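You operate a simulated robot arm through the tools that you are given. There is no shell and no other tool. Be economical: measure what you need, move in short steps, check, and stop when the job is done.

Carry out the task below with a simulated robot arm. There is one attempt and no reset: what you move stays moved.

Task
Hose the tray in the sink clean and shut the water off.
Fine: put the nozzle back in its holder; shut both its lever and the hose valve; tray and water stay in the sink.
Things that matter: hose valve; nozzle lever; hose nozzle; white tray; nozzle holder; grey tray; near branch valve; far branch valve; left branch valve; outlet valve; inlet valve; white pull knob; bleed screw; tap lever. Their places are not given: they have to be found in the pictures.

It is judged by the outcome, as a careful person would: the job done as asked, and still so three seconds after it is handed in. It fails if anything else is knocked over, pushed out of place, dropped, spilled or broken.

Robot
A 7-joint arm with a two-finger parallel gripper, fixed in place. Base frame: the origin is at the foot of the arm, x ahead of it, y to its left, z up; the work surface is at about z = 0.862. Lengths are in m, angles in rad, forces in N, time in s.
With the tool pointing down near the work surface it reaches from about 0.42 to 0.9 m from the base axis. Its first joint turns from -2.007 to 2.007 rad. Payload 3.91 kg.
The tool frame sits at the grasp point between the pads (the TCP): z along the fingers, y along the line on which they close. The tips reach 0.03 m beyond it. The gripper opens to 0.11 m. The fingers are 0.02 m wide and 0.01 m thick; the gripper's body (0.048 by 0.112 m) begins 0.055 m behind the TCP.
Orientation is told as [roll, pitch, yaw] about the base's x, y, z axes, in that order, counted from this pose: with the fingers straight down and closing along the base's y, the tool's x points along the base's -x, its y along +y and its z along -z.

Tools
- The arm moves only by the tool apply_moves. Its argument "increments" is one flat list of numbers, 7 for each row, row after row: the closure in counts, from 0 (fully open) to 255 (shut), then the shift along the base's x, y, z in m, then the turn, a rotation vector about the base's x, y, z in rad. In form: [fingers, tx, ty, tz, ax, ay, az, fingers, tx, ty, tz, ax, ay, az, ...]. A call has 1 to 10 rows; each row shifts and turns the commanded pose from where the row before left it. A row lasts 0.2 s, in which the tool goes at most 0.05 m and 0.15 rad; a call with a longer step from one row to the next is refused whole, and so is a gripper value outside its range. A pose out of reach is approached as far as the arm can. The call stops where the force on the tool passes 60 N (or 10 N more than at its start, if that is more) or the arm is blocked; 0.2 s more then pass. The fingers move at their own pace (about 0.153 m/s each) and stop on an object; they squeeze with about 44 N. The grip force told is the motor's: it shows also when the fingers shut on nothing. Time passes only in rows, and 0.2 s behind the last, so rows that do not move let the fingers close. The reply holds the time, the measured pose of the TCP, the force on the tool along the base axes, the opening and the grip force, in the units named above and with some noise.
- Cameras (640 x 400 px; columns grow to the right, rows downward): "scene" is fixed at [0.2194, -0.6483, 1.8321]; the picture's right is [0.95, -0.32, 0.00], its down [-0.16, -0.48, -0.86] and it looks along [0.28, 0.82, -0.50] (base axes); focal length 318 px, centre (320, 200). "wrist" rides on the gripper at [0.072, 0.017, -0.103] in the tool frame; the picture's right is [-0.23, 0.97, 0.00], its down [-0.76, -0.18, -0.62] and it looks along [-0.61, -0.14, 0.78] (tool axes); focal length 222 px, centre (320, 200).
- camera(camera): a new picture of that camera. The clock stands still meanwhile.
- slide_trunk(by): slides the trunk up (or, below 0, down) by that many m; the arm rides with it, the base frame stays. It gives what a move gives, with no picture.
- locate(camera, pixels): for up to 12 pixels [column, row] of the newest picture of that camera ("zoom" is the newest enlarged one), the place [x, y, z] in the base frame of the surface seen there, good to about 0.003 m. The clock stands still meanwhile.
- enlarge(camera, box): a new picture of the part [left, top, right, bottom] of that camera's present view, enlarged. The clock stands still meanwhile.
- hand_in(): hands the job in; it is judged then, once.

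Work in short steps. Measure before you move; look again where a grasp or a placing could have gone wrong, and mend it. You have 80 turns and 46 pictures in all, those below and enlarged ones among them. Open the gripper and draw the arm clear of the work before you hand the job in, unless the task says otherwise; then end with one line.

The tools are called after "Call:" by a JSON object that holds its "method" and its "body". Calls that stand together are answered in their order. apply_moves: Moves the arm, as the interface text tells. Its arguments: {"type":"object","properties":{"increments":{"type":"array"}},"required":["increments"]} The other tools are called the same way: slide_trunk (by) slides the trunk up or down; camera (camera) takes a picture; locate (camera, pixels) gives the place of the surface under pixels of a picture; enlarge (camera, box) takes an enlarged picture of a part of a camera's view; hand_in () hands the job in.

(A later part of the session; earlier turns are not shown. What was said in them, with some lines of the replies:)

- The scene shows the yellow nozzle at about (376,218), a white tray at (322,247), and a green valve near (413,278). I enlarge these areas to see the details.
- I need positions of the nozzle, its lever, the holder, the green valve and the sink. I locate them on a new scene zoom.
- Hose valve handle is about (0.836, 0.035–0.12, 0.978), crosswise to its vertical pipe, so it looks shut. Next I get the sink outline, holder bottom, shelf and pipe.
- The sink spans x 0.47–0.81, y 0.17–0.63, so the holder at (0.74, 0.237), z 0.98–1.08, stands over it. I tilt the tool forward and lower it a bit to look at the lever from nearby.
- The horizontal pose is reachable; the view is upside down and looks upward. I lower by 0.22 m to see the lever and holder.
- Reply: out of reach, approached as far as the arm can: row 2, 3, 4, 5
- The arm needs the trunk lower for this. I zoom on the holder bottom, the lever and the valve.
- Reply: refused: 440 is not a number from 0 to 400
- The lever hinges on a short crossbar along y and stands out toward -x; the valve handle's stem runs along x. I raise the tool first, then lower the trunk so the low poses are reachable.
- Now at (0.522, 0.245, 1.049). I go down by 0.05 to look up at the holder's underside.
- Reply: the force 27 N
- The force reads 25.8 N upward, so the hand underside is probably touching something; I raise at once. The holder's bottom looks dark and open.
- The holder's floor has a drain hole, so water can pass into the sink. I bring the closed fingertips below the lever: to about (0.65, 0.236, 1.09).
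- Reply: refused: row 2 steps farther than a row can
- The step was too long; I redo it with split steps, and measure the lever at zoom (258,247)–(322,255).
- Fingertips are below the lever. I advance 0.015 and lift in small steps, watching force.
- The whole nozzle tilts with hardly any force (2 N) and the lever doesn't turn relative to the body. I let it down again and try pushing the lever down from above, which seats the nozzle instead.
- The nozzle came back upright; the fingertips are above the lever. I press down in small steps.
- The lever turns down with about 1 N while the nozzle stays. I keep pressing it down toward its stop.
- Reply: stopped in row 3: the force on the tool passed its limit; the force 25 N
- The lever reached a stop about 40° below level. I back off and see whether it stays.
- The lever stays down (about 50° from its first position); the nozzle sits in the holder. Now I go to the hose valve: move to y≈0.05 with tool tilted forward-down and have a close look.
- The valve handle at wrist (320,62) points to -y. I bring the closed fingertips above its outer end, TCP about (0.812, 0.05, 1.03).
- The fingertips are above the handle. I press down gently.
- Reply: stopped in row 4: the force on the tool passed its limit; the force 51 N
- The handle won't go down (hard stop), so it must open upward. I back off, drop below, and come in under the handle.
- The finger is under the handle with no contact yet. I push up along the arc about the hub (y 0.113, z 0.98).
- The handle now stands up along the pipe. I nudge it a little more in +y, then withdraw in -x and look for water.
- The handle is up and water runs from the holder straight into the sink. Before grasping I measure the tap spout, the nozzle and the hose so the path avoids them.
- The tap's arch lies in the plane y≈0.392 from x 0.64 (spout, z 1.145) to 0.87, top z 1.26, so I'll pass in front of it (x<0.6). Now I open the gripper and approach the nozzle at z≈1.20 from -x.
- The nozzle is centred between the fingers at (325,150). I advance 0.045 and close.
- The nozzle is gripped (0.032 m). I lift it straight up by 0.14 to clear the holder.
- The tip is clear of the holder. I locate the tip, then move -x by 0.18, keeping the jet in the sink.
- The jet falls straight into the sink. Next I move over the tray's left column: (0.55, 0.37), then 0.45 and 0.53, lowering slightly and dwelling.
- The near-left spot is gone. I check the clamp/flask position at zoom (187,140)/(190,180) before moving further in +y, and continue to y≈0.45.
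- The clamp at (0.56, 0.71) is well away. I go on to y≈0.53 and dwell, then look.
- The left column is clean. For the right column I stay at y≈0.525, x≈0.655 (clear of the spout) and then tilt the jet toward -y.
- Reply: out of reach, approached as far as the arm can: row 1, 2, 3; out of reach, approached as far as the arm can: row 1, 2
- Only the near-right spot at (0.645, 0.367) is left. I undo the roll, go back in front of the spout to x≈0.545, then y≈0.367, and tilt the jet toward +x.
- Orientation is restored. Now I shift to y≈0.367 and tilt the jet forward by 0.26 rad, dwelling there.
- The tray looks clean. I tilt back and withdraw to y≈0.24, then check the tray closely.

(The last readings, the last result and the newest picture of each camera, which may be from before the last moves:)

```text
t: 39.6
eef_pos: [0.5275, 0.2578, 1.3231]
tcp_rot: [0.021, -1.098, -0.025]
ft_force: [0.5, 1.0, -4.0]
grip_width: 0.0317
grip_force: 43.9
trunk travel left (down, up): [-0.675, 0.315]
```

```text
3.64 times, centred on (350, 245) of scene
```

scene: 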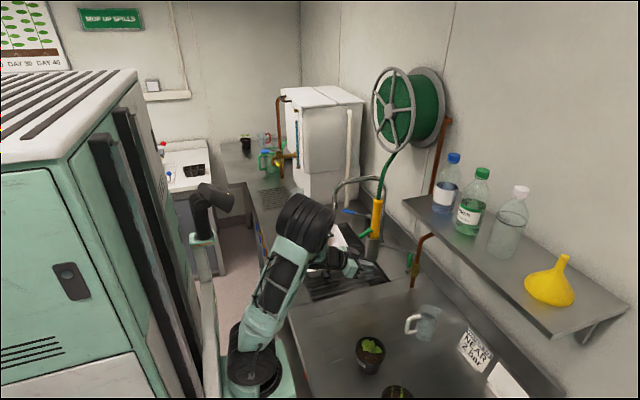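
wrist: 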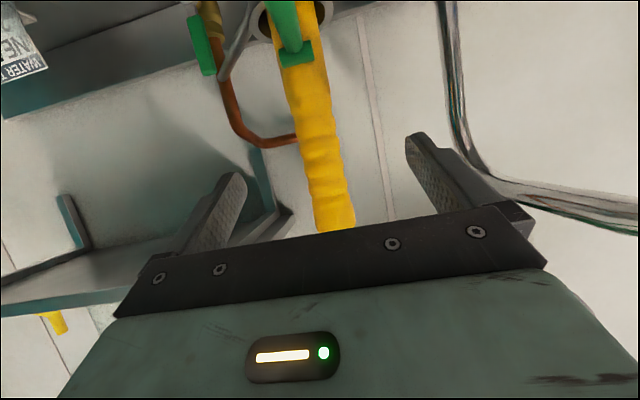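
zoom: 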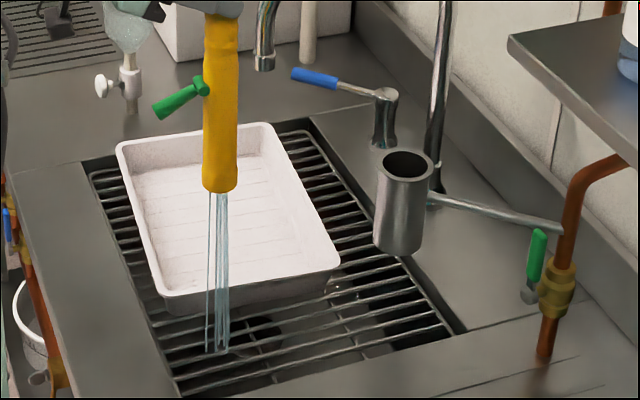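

The tray is fully clean. I return to above the holder: TCP (0.735, 0.236, 1.345).

Call:
{"method": "apply_moves", "body": {"increments": [255, 0.02, -0.021, 0.022, 0, 0, 0, 255, 0.045, 0, 0, 0, 0, 0, 255, 0.045, 0, 0, 0, 0, 0, 255, 0.045, 0, 0, 0, 0, 0, 255, 0.04, 0, 0, 0, 0, 0, 255, 0.0125, 0, 0, 0, 0, 0]}}

Call:
{"method": "enlarge", "body": {"camera": "scene", "box": [330, 170, 430, 250]}}

Call:
{"method": "locate", "body": {"camera": "zoom", "pixels": [[225, 345], [295, 345], [260, 370], [262, 322], [262, 290], [240, 280]]}}

```text
t: 41.0
eef_pos: [0.736, 0.2359, 1.345]
tcp_rot: [0.025, -1.096, -0.028]
ft_force: [-0.4, -0.4, -2.9]
grip_width: 0.032
grip_force: 43.6
trunk travel left (down, up): [-0.675, 0.315]
```

```text
5.00 times, centred on (380, 210) of scene
```

zoom: 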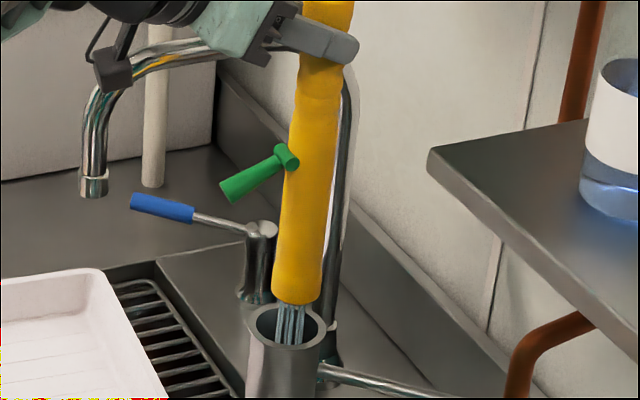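

```text
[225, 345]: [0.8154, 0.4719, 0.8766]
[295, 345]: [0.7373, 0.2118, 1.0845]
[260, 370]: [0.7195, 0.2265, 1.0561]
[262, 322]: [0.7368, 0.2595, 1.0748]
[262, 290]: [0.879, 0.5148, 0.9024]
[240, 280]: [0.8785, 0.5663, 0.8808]
```

The nozzle hangs as when lifted and its jet falls into the holder opening. I lower it slowly by 0.13.

Call:
{"method": "apply_moves", "body": {"increments": [255, 0, 0, -0.03, 0, 0, 0, 255, 0, 0, -0.025, 0, 0, 0, 255, 0, 0, -0.025, 0, 0, 0, 255, 0, 0, -0.025, 0, 0, 0, 255, 0, 0, -0.025, 0, 0, 0, 255, 0, 0, -0.01, 0, 0, 0]}}

Call:
{"method": "enlarge", "body": {"camera": "scene", "box": [320, 170, 440, 260]}}

```text
t: 42.0
eef_pos: [0.7368, 0.2366, 1.257]
tcp_rot: [0.063, -1.121, -0.064]
ft_force: [-0.8, 1.0, 13.2]
grip_width: 0.0315
grip_force: 43.8
trunk travel left (down, up): [-0.675, 0.315]
stopped in row 5: the force on the tool passed its limit (the readings are from after the stop); the commanded pose is now the measured one
```

```text
4.44 times, centred on (380, 215) of scene
```

zoom: 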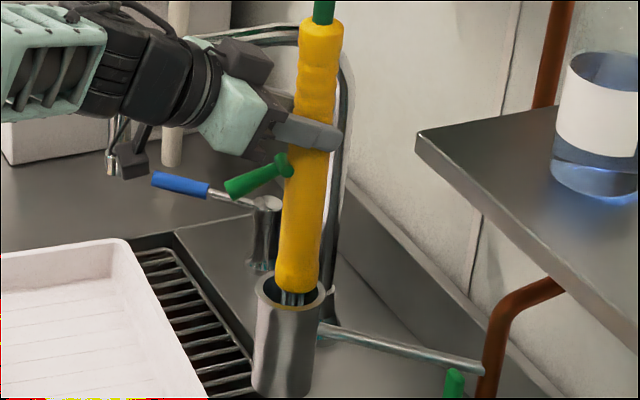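

The force limit stopped it: the tip seems to sit on the holder's rim and the nozzle slid in the fingers. I measure tip and rim.

Call:
{"method": "locate", "body": {"camera": "zoom", "pixels": [[292, 283], [277, 280], [312, 283], [262, 290], [320, 300], [290, 306], [320, 30], [312, 200], [300, 60], [290, 165]]}}

Call:
{"method": "enlarge", "body": {"camera": "scene", "box": [356, 215, 404, 247]}}

```text
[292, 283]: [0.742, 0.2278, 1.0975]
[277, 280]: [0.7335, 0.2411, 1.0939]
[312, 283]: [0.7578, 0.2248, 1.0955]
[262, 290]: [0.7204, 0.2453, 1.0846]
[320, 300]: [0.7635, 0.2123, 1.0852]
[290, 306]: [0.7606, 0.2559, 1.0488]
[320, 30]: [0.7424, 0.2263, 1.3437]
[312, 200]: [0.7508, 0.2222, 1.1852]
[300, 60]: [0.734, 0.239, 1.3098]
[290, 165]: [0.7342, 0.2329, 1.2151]
```

```text
12.50 times, centred on (380, 231) of scene
```

zoom: 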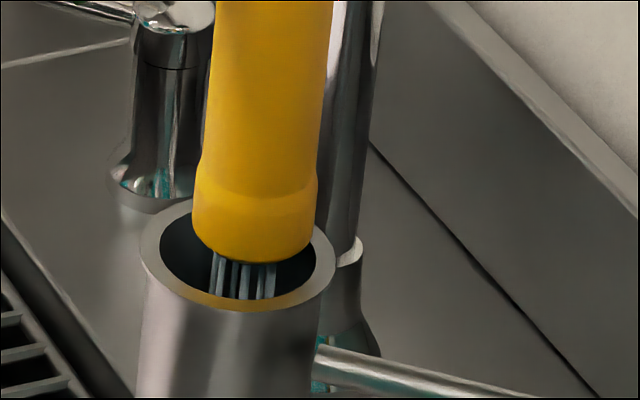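

The tip (centre ≈(0.750, 0.244)) sits about 6 mm off the holder centre (0.745, 0.237) in +x and +y. I lift a little, shift (-5.5, -6) mm and lower again.

Call:
{"method": "apply_moves", "body": {"increments": [255, 0, 0, 0.012, 0, 0.025, 0, 255, -0.0055, -0.006, 0, 0, 0, 0, 255, 0, 0, 0, 0, 0, 0, 255, 0, 0, -0.012, 0, 0, 0, 255, 0, 0, -0.012, 0, 0, 0]}}

Call:
{"method": "enlarge", "body": {"camera": "scene", "box": [356, 215, 404, 247]}}

```text
t: 43.2
eef_pos: [0.732, 0.2303, 1.2425]
tcp_rot: [0.052, -1.089, -0.054]
ft_force: [0.0, 1.1, -3.6]
grip_width: 0.0311
grip_force: 43.9
trunk travel left (down, up): [-0.675, 0.315]
```

```text
12.50 times, centred on (380, 231) of scene
```

zoom: 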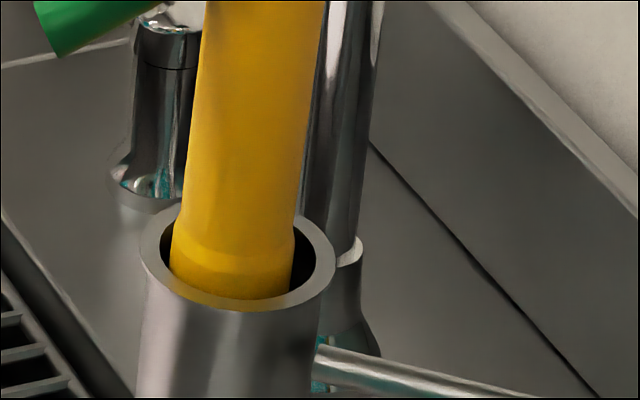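

The tip is now inside the holder opening with no resistance. I continue down by 0.085 with a 2 mm shift toward +x.

Call:
{"method": "apply_moves", "body": {"increments": [255, 0.002, 0, -0.015, 0, 0, 0, 255, 0, 0, -0.02, 0, 0, 0, 255, 0, 0, -0.02, 0, 0, 0, 255, 0, 0, -0.015, 0, 0, 0, 255, 0, 0, -0.01, 0, 0, 0]}}

Call:
{"method": "enlarge", "body": {"camera": "scene", "box": [320, 170, 440, 260]}}

```text
t: 44.4
eef_pos: [0.7335, 0.2304, 1.1621]
tcp_rot: [0.05, -1.091, -0.052]
ft_force: [0.5, 0.5, -3.1]
grip_width: 0.0313
grip_force: 44.1
trunk travel left (down, up): [-0.675, 0.315]
```

```text
4.44 times, centred on (380, 215) of scene
```

zoom: 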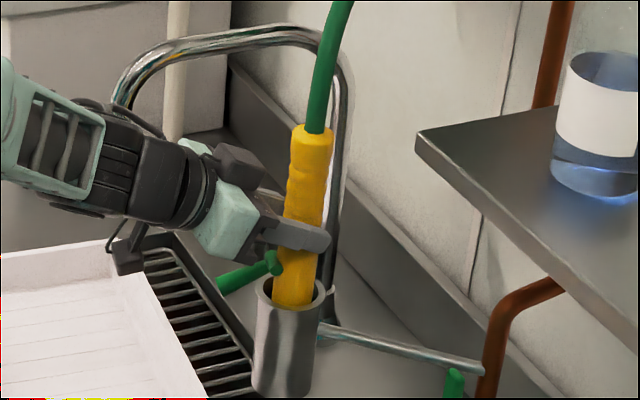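

It's almost seated. I lower a last 0.012 and open the fingers.

Call:
{"method": "apply_moves", "body": {"increments": [255, 0, 0, -0.006, 0, 0, 0, 255, 0, 0, -0.005, 0, 0, 0]}}

Call:
{"method": "apply_moves", "body": {"increments": [0, 0, 0, 0, 0, 0, 0, 0, 0, 0, 0, 0, 0, 0, 0, 0, 0, 0, 0, 0, 0, 0, -0.04, 0, 0.015, 0, 0, 0, 0, -0.04, 0, 0.015, 0, 0, 0, 0, -0.04, 0, 0, 0, 0, 0]}}

Call:
{"method": "enlarge", "body": {"camera": "scene", "box": [320, 180, 440, 270]}}

```text
t: 45.0
eef_pos: [0.7339, 0.2304, 1.1593]
tcp_rot: [0.06, -1.1, -0.063]
ft_force: [-5.2, 0.1, 32.3]
grip_width: 0.0315
grip_force: 43.8
trunk travel left (down, up): [-0.675, 0.315]
```

```text
t: 46.4
eef_pos: [0.6114, 0.2307, 1.1848]
tcp_rot: [0.05, -1.089, -0.054]
ft_force: [0.7, -0.5, -0.2]
grip_width: 0.1101
grip_force: 0.1
trunk travel left (down, up): [-0.675, 0.315]
```

```text
4.44 times, centred on (380, 225) of scene
```

zoom: 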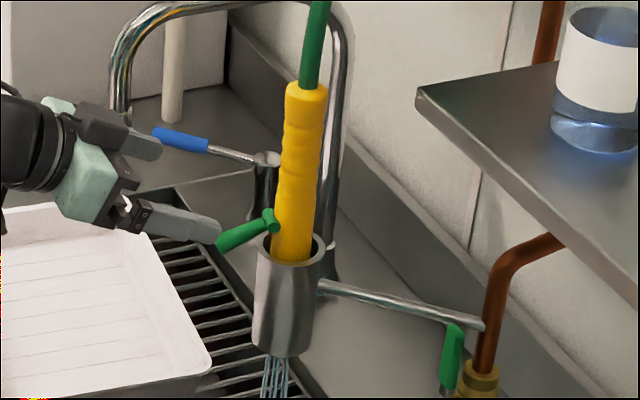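

The nozzle is back in its holder and water drains into the sink. Now I measure the upright handle and the nearby rod to turn the hose valve back.

Call:
{"method": "locate", "body": {"camera": "zoom", "pixels": [[453, 330], [442, 345], [450, 375], [440, 390], [463, 345], [475, 325], [445, 318], [410, 308], [380, 298], [340, 286]]}}

```text
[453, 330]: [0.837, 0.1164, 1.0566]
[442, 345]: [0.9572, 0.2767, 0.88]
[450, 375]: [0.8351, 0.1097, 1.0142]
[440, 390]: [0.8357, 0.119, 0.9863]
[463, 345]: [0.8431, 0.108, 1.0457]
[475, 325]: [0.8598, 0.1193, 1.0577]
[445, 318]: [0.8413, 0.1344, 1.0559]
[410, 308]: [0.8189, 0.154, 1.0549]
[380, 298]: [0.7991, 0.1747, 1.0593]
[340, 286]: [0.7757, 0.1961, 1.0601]
```

Handle is at (0.836, 0.117), z 0.986–1.06, and the rod is at z≈1.05. I go in with partly open fingers straddling the handle at z≈1.02, below the rod.

Call:
{"method": "apply_moves", "body": {"increments": [174, 0, -0.03, -0.035, 0, 0, 0, 174, 0, -0.03, -0.035, 0, 0, 0, 174, 0, -0.03, -0.035, 0, 0, 0, 174, 0.01, -0.023, -0.035, 0, 0, 0, 174, 0.045, 0, -0.015, 0, 0, 0, 174, 0.045, 0, 0, 0, 0, 0, 174, 0.045, 0, 0, 0, 0, 0, 174, 0.03, 0, 0, 0, 0, 0]}}

Call:
{"method": "enlarge", "body": {"camera": "wrist", "box": [200, 0, 440, 150]}}

```text
t: 48.2
eef_pos: [0.7887, 0.1174, 1.0278]
tcp_rot: [0.05, -1.09, -0.053]
ft_force: [0.0, 0.9, 0.3]
grip_width: 0.035
grip_force: 0.1
trunk travel left (down, up): [-0.675, 0.315]
```

```text
2.67 times, centred on (320, 75) of wrist
```

zoom: 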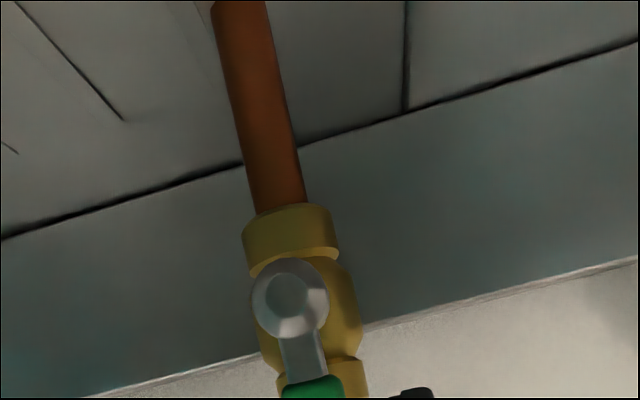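

The handle at zoom (310,385) lies between the fingertips. I advance 0.026 and then pull toward -y.

Call:
{"method": "apply_moves", "body": {"increments": [174, 0.013, 0, 0, 0, 0, 0, 174, 0.013, 0, 0, 0, 0, 0, 174, 0, -0.012, 0, 0, 0, 0, 174, 0, -0.013, 0.0, 0, 0, 0, 174, 0, -0.013, 0, 0, 0, 0, 174, 0, -0.014, 0, 0, 0, 0]}}

Call:
{"method": "enlarge", "body": {"camera": "scene", "box": [350, 210, 450, 290]}}

```text
t: 49.6
eef_pos: [0.8111, 0.067, 1.0275]
tcp_rot: [0.048, -1.083, -0.046]
ft_force: [-30.4, 5.5, -0.2]
grip_width: 0.0423
grip_force: 7.5
trunk travel left (down, up): [-0.675, 0.315]
```

```text
5.00 times, centred on (400, 250) of scene
```

zoom: 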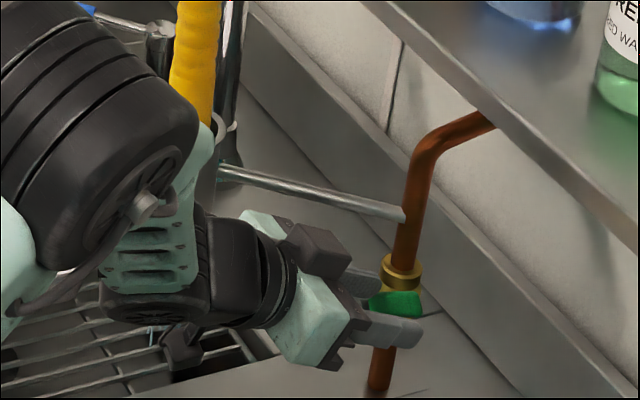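

The handle has turned roughly halfway or more. I withdraw, close the fingers, rise, and come in above it.

Call:
{"method": "apply_moves", "body": {"increments": [174, -0.02, 0, 0, 0, 0, 0, 174, -0.04, 0, 0, 0, 0, 0, 255, -0.02, 0, 0.035, 0, 0, 0, 255, 0, -0.005, 0.03, 0, 0, 0, 255, 0.04, 0, 0, 0, 0, 0, 255, 0.038, 0, 0, 0, 0, 0]}}

Call:
{"method": "enlarge", "body": {"camera": "scene", "box": [350, 210, 450, 290]}}

```text
t: 51.0
eef_pos: [0.8107, 0.0617, 1.0928]
tcp_rot: [0.052, -1.089, -0.055]
ft_force: [-0.3, -0.1, 1.0]
grip_width: 0.0
grip_force: 37.7
trunk travel left (down, up): [-0.675, 0.315]
```

```text
5.00 times, centred on (400, 250) of scene
```

zoom: 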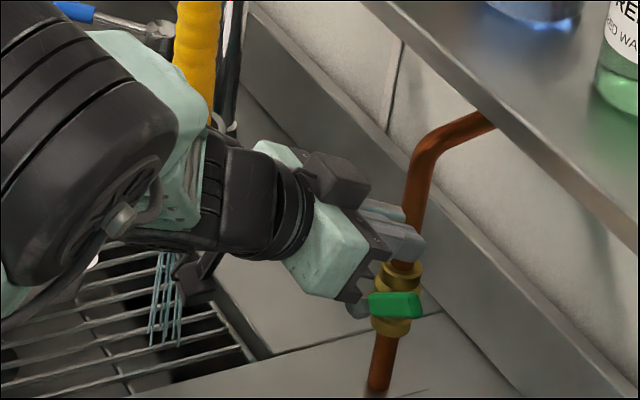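

The fingers are above the half-turned handle. I press down until it stops.

Call:
{"method": "apply_moves", "body": {"increments": [255, 0.004, 0, -0.025, 0, 0, 0, 255, 0, 0, -0.02, 0, 0, 0, 255, 0, -0.002, -0.015, 0, 0, 0, 255, 0, -0.002, -0.012, 0, 0, 0, 255, 0, 0, -0.01, 0, 0, 0, 255, 0, 0, -0.01, 0, 0, 0]}}

Call:
{"method": "apply_moves", "body": {"increments": [255, 0, 0, 0.03, 0, 0, 0, 255, -0.04, 0, 0.02, 0, 0, 0, 255, -0.045, 0, 0, 0, 0, 0, 255, -0.045, 0, 0, 0, 0, 0, 255, -0.045, 0, 0, 0, 0, 0]}}

Call:
{"method": "enlarge", "body": {"camera": "scene", "box": [320, 180, 440, 290]}}

Call:
{"method": "locate", "body": {"camera": "zoom", "pixels": [[500, 370], [510, 350], [520, 375], [480, 330]]}}

```text
t: 52.4
eef_pos: [0.8161, 0.0578, 1.0057]
tcp_rot: [0.053, -1.1, -0.056]
ft_force: [-9.3, -5.5, 31.5]
grip_width: 0.0002
grip_force: 37.9
trunk travel left (down, up): [-0.675, 0.315]
```

```text
t: 53.6
eef_pos: [0.641, 0.0565, 1.051]
tcp_rot: [0.052, -1.09, -0.056]
ft_force: [0.1, 0.0, 0.4]
grip_width: 0.0
grip_force: 37.8
trunk travel left (down, up): [-0.675, 0.315]
```

```text
3.64 times, centred on (380, 235) of scene
```

zoom: 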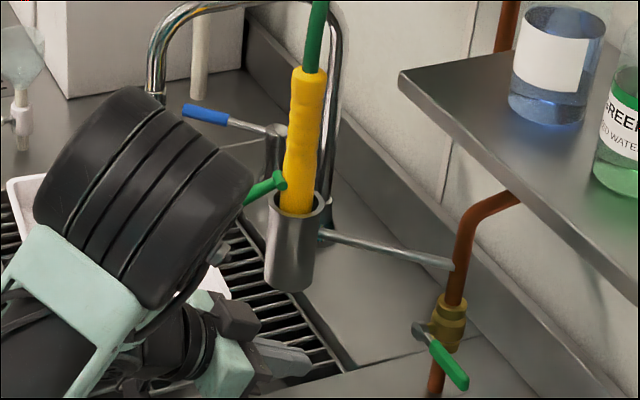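

```text
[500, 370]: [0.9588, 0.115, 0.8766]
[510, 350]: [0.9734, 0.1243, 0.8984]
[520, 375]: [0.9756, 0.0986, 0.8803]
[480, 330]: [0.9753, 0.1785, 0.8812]
```

The water has stopped and the valve handle is crosswise again. Now for the nozzle lever: I bring closed fingertips in front of and below its hanging end.

Call:
{"method": "apply_moves", "body": {"increments": [255, -0.04, 0.02, 0, 0, -0.1, 0, 255, -0.01, 0.045, 0, 0, -0.1, 0, 255, 0, 0.045, 0, 0, 0, 0, 255, 0, 0.045, 0, 0, 0, 0, 255, 0, 0.025, -0.006, 0, 0, 0, 255, 0.03, 0, -0.005, 0, 0, 0, 255, 0.02, 0, 0, 0, 0, 0]}}

Call:
{"method": "enlarge", "body": {"camera": "scene", "box": [320, 180, 420, 260]}}

```text
t: 55.2
eef_pos: [0.6451, 0.243, 1.0402]
tcp_rot: [0.089, -1.289, -0.086]
ft_force: [0.4, -0.8, -0.1]
grip_width: 0.0002
grip_force: 37.5
out of reach, approached as far as the arm can: row 1
trunk travel left (down, up): [-0.675, 0.315]
```

```text
refused: no pictures are left
```

No pictures remain, so I continue by measurements. I locate the lever in the last enlarged picture at (252,195)–(280,180) and along the nozzle.

Call:
{"method": "locate", "body": {"camera": "zoom", "pixels": [[250, 197], [255, 192], [265, 187], [272, 183], [280, 180], [298, 90], [295, 190], [275, 215], [315, 200], [450, 365], [430, 345]]}}

```text
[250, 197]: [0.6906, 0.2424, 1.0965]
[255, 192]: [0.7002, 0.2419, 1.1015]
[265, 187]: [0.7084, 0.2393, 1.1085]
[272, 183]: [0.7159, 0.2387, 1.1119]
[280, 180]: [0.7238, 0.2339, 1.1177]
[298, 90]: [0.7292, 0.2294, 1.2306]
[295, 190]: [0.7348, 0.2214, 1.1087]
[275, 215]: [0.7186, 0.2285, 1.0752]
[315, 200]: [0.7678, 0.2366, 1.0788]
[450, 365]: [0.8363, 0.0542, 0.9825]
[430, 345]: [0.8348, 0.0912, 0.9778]
```

The lever's free end is near (0.672, 0.245, 1.083), just above my fingertip. I test whether `locate` reads the present state, and advance 0.008 then lift gently.

Call:
{"method": "locate", "body": {"camera": "scene", "pixels": [[354, 246], [350, 246], [358, 247], [362, 232]]}}

Call:
{"method": "apply_moves", "body": {"increments": [255, 0.009, 0.002, 0, 0, 0, 0, 255, 0, 0, 0.025, 0, 0, 0, 255, 0, 0, 0.012, 0, 0, 0]}}

```text
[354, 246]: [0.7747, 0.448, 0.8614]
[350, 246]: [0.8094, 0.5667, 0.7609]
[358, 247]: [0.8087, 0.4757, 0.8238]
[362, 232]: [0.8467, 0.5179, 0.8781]
```

```text
t: 56.0
eef_pos: [0.6556, 0.2432, 1.077]
tcp_rot: [0.091, -1.29, -0.088]
ft_force: [-0.1, -0.1, -0.7]
grip_width: 0.0
grip_force: 37.6
trunk travel left (down, up): [-0.675, 0.315]
```

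`locate` works on the old picture, so I rely on force. The finger is about at contact; I lift further in small steps.

Call:
{"method": "apply_moves", "body": {"increments": [255, 0, 0, 0.006, 0, 0, 0, 255, 0, 0, 0.006, 0, 0, 0]}}

Call:
{"method": "apply_moves", "body": {"increments": [255, 0, 0, 0.006, 0, 0, 0, 255, 0, 0, 0.006, 0, 0, 0]}}

Call:
{"method": "apply_moves", "body": {"increments": [255, 0, 0, 0.006, 0, 0, 0, 255, 0, 0, 0.005, 0, 0, 0]}}

Call:
{"method": "apply_moves", "body": {"increments": [255, 0, 0, 0.005, 0, 0, 0]}}

```text
t: 56.6
eef_pos: [0.6542, 0.2435, 1.0889]
tcp_rot: [0.088, -1.29, -0.088]
ft_force: [-0.2, 0.1, -0.4]
grip_width: 0.0004
grip_force: 37.3
trunk travel left (down, up): [-0.675, 0.315]
```

```text
t: 57.2
eef_pos: [0.6558, 0.2439, 1.1019]
tcp_rot: [0.092, -1.289, -0.09]
ft_force: [0.4, 0.1, -0.5]
grip_width: 0.0
grip_force: 37.9
trunk travel left (down, up): [-0.675, 0.315]
```

```text
t: 57.8
eef_pos: [0.6564, 0.243, 1.112]
tcp_rot: [0.091, -1.291, -0.088]
ft_force: [-1.0, 0.7, -1.5]
grip_width: 0.0002
grip_force: 37.8
trunk travel left (down, up): [-0.675, 0.315]
```

```text
t: 58.2
eef_pos: [0.6561, 0.2436, 1.1172]
tcp_rot: [0.095, -1.29, -0.091]
ft_force: [0.1, 0.0, -1.0]
grip_width: 0.0003
grip_force: 37.9
trunk travel left (down, up): [-0.675, 0.315]
```

Readings are small, as expected. I push a bit past the earlier closed height so the lever is firmly against its stop, expecting about −2 N as before.

Call:
{"method": "apply_moves", "body": {"increments": [255, 0, 0, 0.005, 0, 0, 0]}}

Call:
{"method": "apply_moves", "body": {"increments": [255, 0, 0, 0.006, 0, 0, 0]}}

Call:
{"method": "apply_moves", "body": {"increments": [255, 0, 0, 0, 0, 0, 0]}}

Call:
{"method": "apply_moves", "body": {"increments": [255, 0, 0, 0, 0, 0, 0]}}

```text
t: 58.6
eef_pos: [0.6561, 0.243, 1.1225]
tcp_rot: [0.089, -1.29, -0.087]
ft_force: [-0.1, 0.7, -0.2]
grip_width: 0.0
grip_force: 37.5
trunk travel left (down, up): [-0.675, 0.315]
```

```text
t: 59.0
eef_pos: [0.6546, 0.2444, 1.1278]
tcp_rot: [0.09, -1.29, -0.088]
ft_force: [0.3, 0.4, -0.8]
grip_width: 0.0
grip_force: 37.8
trunk travel left (down, up): [-0.675, 0.315]
```

```text
t: 59.4
eef_pos: [0.6557, 0.2446, 1.1281]
tcp_rot: [0.09, -1.29, -0.093]
ft_force: [0.3, 1.0, -0.6]
grip_width: 0.0001
grip_force: 37.8
trunk travel left (down, up): [-0.675, 0.315]
```

```text
t: 59.8
eef_pos: [0.6557, 0.2439, 1.1284]
tcp_rot: [0.089, -1.291, -0.092]
ft_force: [-0.6, -0.5, -0.1]
grip_width: 0.0001
grip_force: 37.6
trunk travel left (down, up): [-0.675, 0.315]
```

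The readings are near noise, so I can't be sure the lever followed. I back off and probe for the lever's end face at z≈1.126: contact near TCP x≈0.64 would mean it's level (shut).

Call:
{"method": "apply_moves", "body": {"increments": [255, 0, 0, -0.014, 0, 0, 0, 255, -0.035, 0, 0, 0, 0, 0, 255, 0, 0, 0.018, 0, 0, 0, 255, 0, 0, 0, 0, 0, 0]}}

Call:
{"method": "apply_moves", "body": {"increments": [255, 0.01, 0, 0, 0, 0, 0, 255, 0.004, 0, 0, 0, 0, 0]}}

Call:
{"method": "apply_moves", "body": {"increments": [255, 0.005, 0, 0, 0, 0, 0, 255, 0, 0, 0, 0, 0, 0]}}

Call:
{"method": "apply_moves", "body": {"increments": [255, 0.005, 0, 0, 0, 0, 0, 255, 0, 0, 0, 0, 0, 0]}}

Call:
{"method": "apply_moves", "body": {"increments": [255, 0.004, 0, 0, 0, 0, 0, 255, 0, 0, 0, 0, 0, 0]}}

```text
t: 60.8
eef_pos: [0.6196, 0.2444, 1.1313]
tcp_rot: [0.091, -1.291, -0.088]
ft_force: [-0.3, -0.1, -0.5]
grip_width: 0.0
grip_force: 37.6
trunk travel left (down, up): [-0.675, 0.315]
```

```text
t: 61.4
eef_pos: [0.635, 0.2437, 1.1315]
tcp_rot: [0.091, -1.289, -0.09]
ft_force: [-0.9, -0.8, 0.0]
grip_width: 0.0003
grip_force: 37.9
trunk travel left (down, up): [-0.675, 0.315]
```

```text
t: 62.0
eef_pos: [0.6404, 0.2434, 1.1318]
tcp_rot: [0.088, -1.291, -0.088]
ft_force: [-0.8, 0.9, -0.3]
grip_width: 0.0
grip_force: 37.6
trunk travel left (down, up): [-0.675, 0.315]
```

```text
t: 62.6
eef_pos: [0.6444, 0.243, 1.131]
tcp_rot: [0.088, -1.289, -0.089]
ft_force: [-0.3, 0.5, 0.9]
grip_width: 0.0003
grip_force: 38.3
trunk travel left (down, up): [-0.675, 0.315]
```

```text
t: 63.2
eef_pos: [0.649, 0.2436, 1.1301]
tcp_rot: [0.088, -1.289, -0.091]
ft_force: [0.0, -0.1, 0.5]
grip_width: 0.0
grip_force: 38.1
trunk travel left (down, up): [-0.675, 0.315]
```

No contact up to fingertip x≈0.678. A clearer test: open the fingers, straddle the place where the level lever should be, close, and read the opening.

Call:
{"method": "apply_moves", "body": {"increments": [130, -0.025, 0, 0, 0, 0, 0, 130, 0, 0, -0.003, 0, 0, 0, 130, 0.025, 0, 0, 0, 0, 0, 130, 0.026, 0, 0, 0, 0, 0]}}

Call:
{"method": "apply_moves", "body": {"increments": [255, 0, 0, 0, 0, 0, 0, 255, 0, 0, 0, 0, 0, 0]}}

```text
t: 64.2
eef_pos: [0.6727, 0.2427, 1.1287]
tcp_rot: [0.089, -1.289, -0.089]
ft_force: [0.0, 0.2, 1.0]
grip_width: 0.0537
grip_force: 0.0
trunk travel left (down, up): [-0.675, 0.315]
```

```text
t: 64.8
eef_pos: [0.674, 0.2444, 1.13]
tcp_rot: [0.09, -1.288, -0.088]
ft_force: [0.6, -2.0, 1.1]
grip_width: 0.0143
grip_force: 44.2
trunk travel left (down, up): [-0.675, 0.315]
```

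The fingers closed on 0.0143 m, so the lever is up at z≈1.13, near shut. Holding it, I turn it a little more about its hinge to be sure it is at the stop.

Call:
{"method": "apply_moves", "body": {"increments": [255, 0.001, 0, 0.0036, 0, 0.075, 0, 255, 0.001, 0, 0.0036, 0, 0.075, 0]}}

Call:
{"method": "apply_moves", "body": {"increments": [255, 0.0015, 0, 0.0036, 0, 0.075, 0, 255, 0, 0, 0, 0, 0, 0]}}

```text
t: 65.4
eef_pos: [0.6762, 0.2427, 1.1364]
tcp_rot: [0.059, -1.142, -0.06]
ft_force: [0.3, -2.9, 2.5]
grip_width: 0.0144
grip_force: 44.1
trunk travel left (down, up): [-0.675, 0.315]
```

```text
t: 66.0
eef_pos: [0.6788, 0.2425, 1.1406]
tcp_rot: [0.052, -1.066, -0.053]
ft_force: [6.5, -2.8, 4.1]
grip_width: 0.0139
grip_force: 43.7
trunk travel left (down, up): [-0.675, 0.315]
```

Force rises (6.5 N), so the lever is at its stop. I release, back away, and check by closing the fingers where the open lever would hang (expecting nothing there).

Call:
{"method": "apply_moves", "body": {"increments": [150, 0, 0, 0, 0, 0, 0, 150, 0, 0, 0, 0, 0, 0, 130, -0.045, 0, 0, 0, 0, 0, 130, 0, 0, -0.045, 0, -0.11, 0, 130, 0, 0, -0.008, 0, -0.11, 0, 130, 0.04, 0, 0, 0, 0, 0, 130, 0, 0, 0, 0, 0, 0]}}

Call:
{"method": "apply_moves", "body": {"increments": [255, 0, 0, 0, 0, 0, 0, 255, 0, 0, 0, 0, 0, 0]}}

```text
t: 67.6
eef_pos: [0.6735, 0.2439, 1.0878]
tcp_rot: [0.089, -1.284, -0.089]
ft_force: [0.1, -1.0, -0.7]
grip_width: 0.0538
grip_force: 0.1
trunk travel left (down, up): [-0.675, 0.315]
```

```text
t: 68.2
eef_pos: [0.6725, 0.244, 1.0872]
tcp_rot: [0.09, -1.284, -0.089]
ft_force: [-0.5, -0.5, 0.4]
grip_width: 0.0001
grip_force: 37.4
trunk travel left (down, up): [-0.675, 0.315]
```

Nothing is at the open position. I make one confirming pair of checks: at the level position (lever expected) and just above it (nothing expected), to be sure the nozzle is seated.

Call:
{"method": "apply_moves", "body": {"increments": [255, -0.045, 0, 0, 0, 0, 0, 130, 0, 0, 0.04, 0, 0, 0, 130, 0, 0, 0.038, 0, 0, 0, 130, 0.04, 0, 0, 0, 0, 0, 255, 0, 0, 0, 0, 0, 0, 255, 0, 0, 0, 0, 0, 0]}}

Call:
{"method": "apply_moves", "body": {"increments": [130, 0, 0, 0, 0, 0, 0, 130, -0.04, 0, 0, 0, 0, 0, 130, 0, 0, -0.04, 0, 0, 0, 130, 0.04, 0, 0, 0, 0, 0, 255, 0, 0, 0, 0, 0, 0, 255, 0, 0, 0, 0, 0, 0]}}

```text
t: 69.6
eef_pos: [0.6687, 0.2438, 1.1636]
tcp_rot: [0.089, -1.284, -0.087]
ft_force: [-1.0, -0.1, -0.2]
grip_width: 0.0001
grip_force: 37.6
trunk travel left (down, up): [-0.675, 0.315]
```

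```text
t: 71.0
eef_pos: [0.6681, 0.2412, 1.1237]
tcp_rot: [0.087, -1.284, -0.088]
ft_force: [0.8, -0.3, -0.3]
grip_width: 0.0141
grip_force: 43.8
trunk travel left (down, up): [-0.675, 0.315]
```

The lever is at its original level, at z≈1.125, so it's shut and the nozzle is seated. I open the gripper and draw the arm clear.

Call:
{"method": "apply_moves", "body": {"increments": [0, 0, 0, 0, 0, 0, 0, 0, 0, 0, 0, 0, 0, 0, 0, -0.04, 0, 0, 0, 0, 0, 0, -0.045, 0, 0.01, 0, 0, 0, 0, -0.04, 0, 0.025, 0, 0, 0, 0, -0.02, 0, 0.04, 0, 0, 0, 0, 0, 0, 0.045, 0, 0, 0, 0, 0, 0, 0.045, 0, 0, 0]}}

```text
t: 72.8
eef_pos: [0.5223, 0.243, 1.2912]
tcp_rot: [0.084, -1.282, -0.084]
ft_force: [0.3, 0.2, -0.3]
grip_width: 0.1102
grip_force: 0.0
trunk travel left (down, up): [-0.675, 0.315]
```

The arm is clear, the gripper is open, and everything is shut; I hand the job in.

Call:
{"method": "hand_in", "body": {}}

```text
The job is handed in.
```

I hosed the tray clean in the sink, put the nozzle back in its holder, and shut both the hose valve and the nozzle lever. Pictures confirm the clean tray, the shut valve and the stopped water. They ran out before I shut the lever, so I checked that and the nozzle's seating by feel with the gripper.
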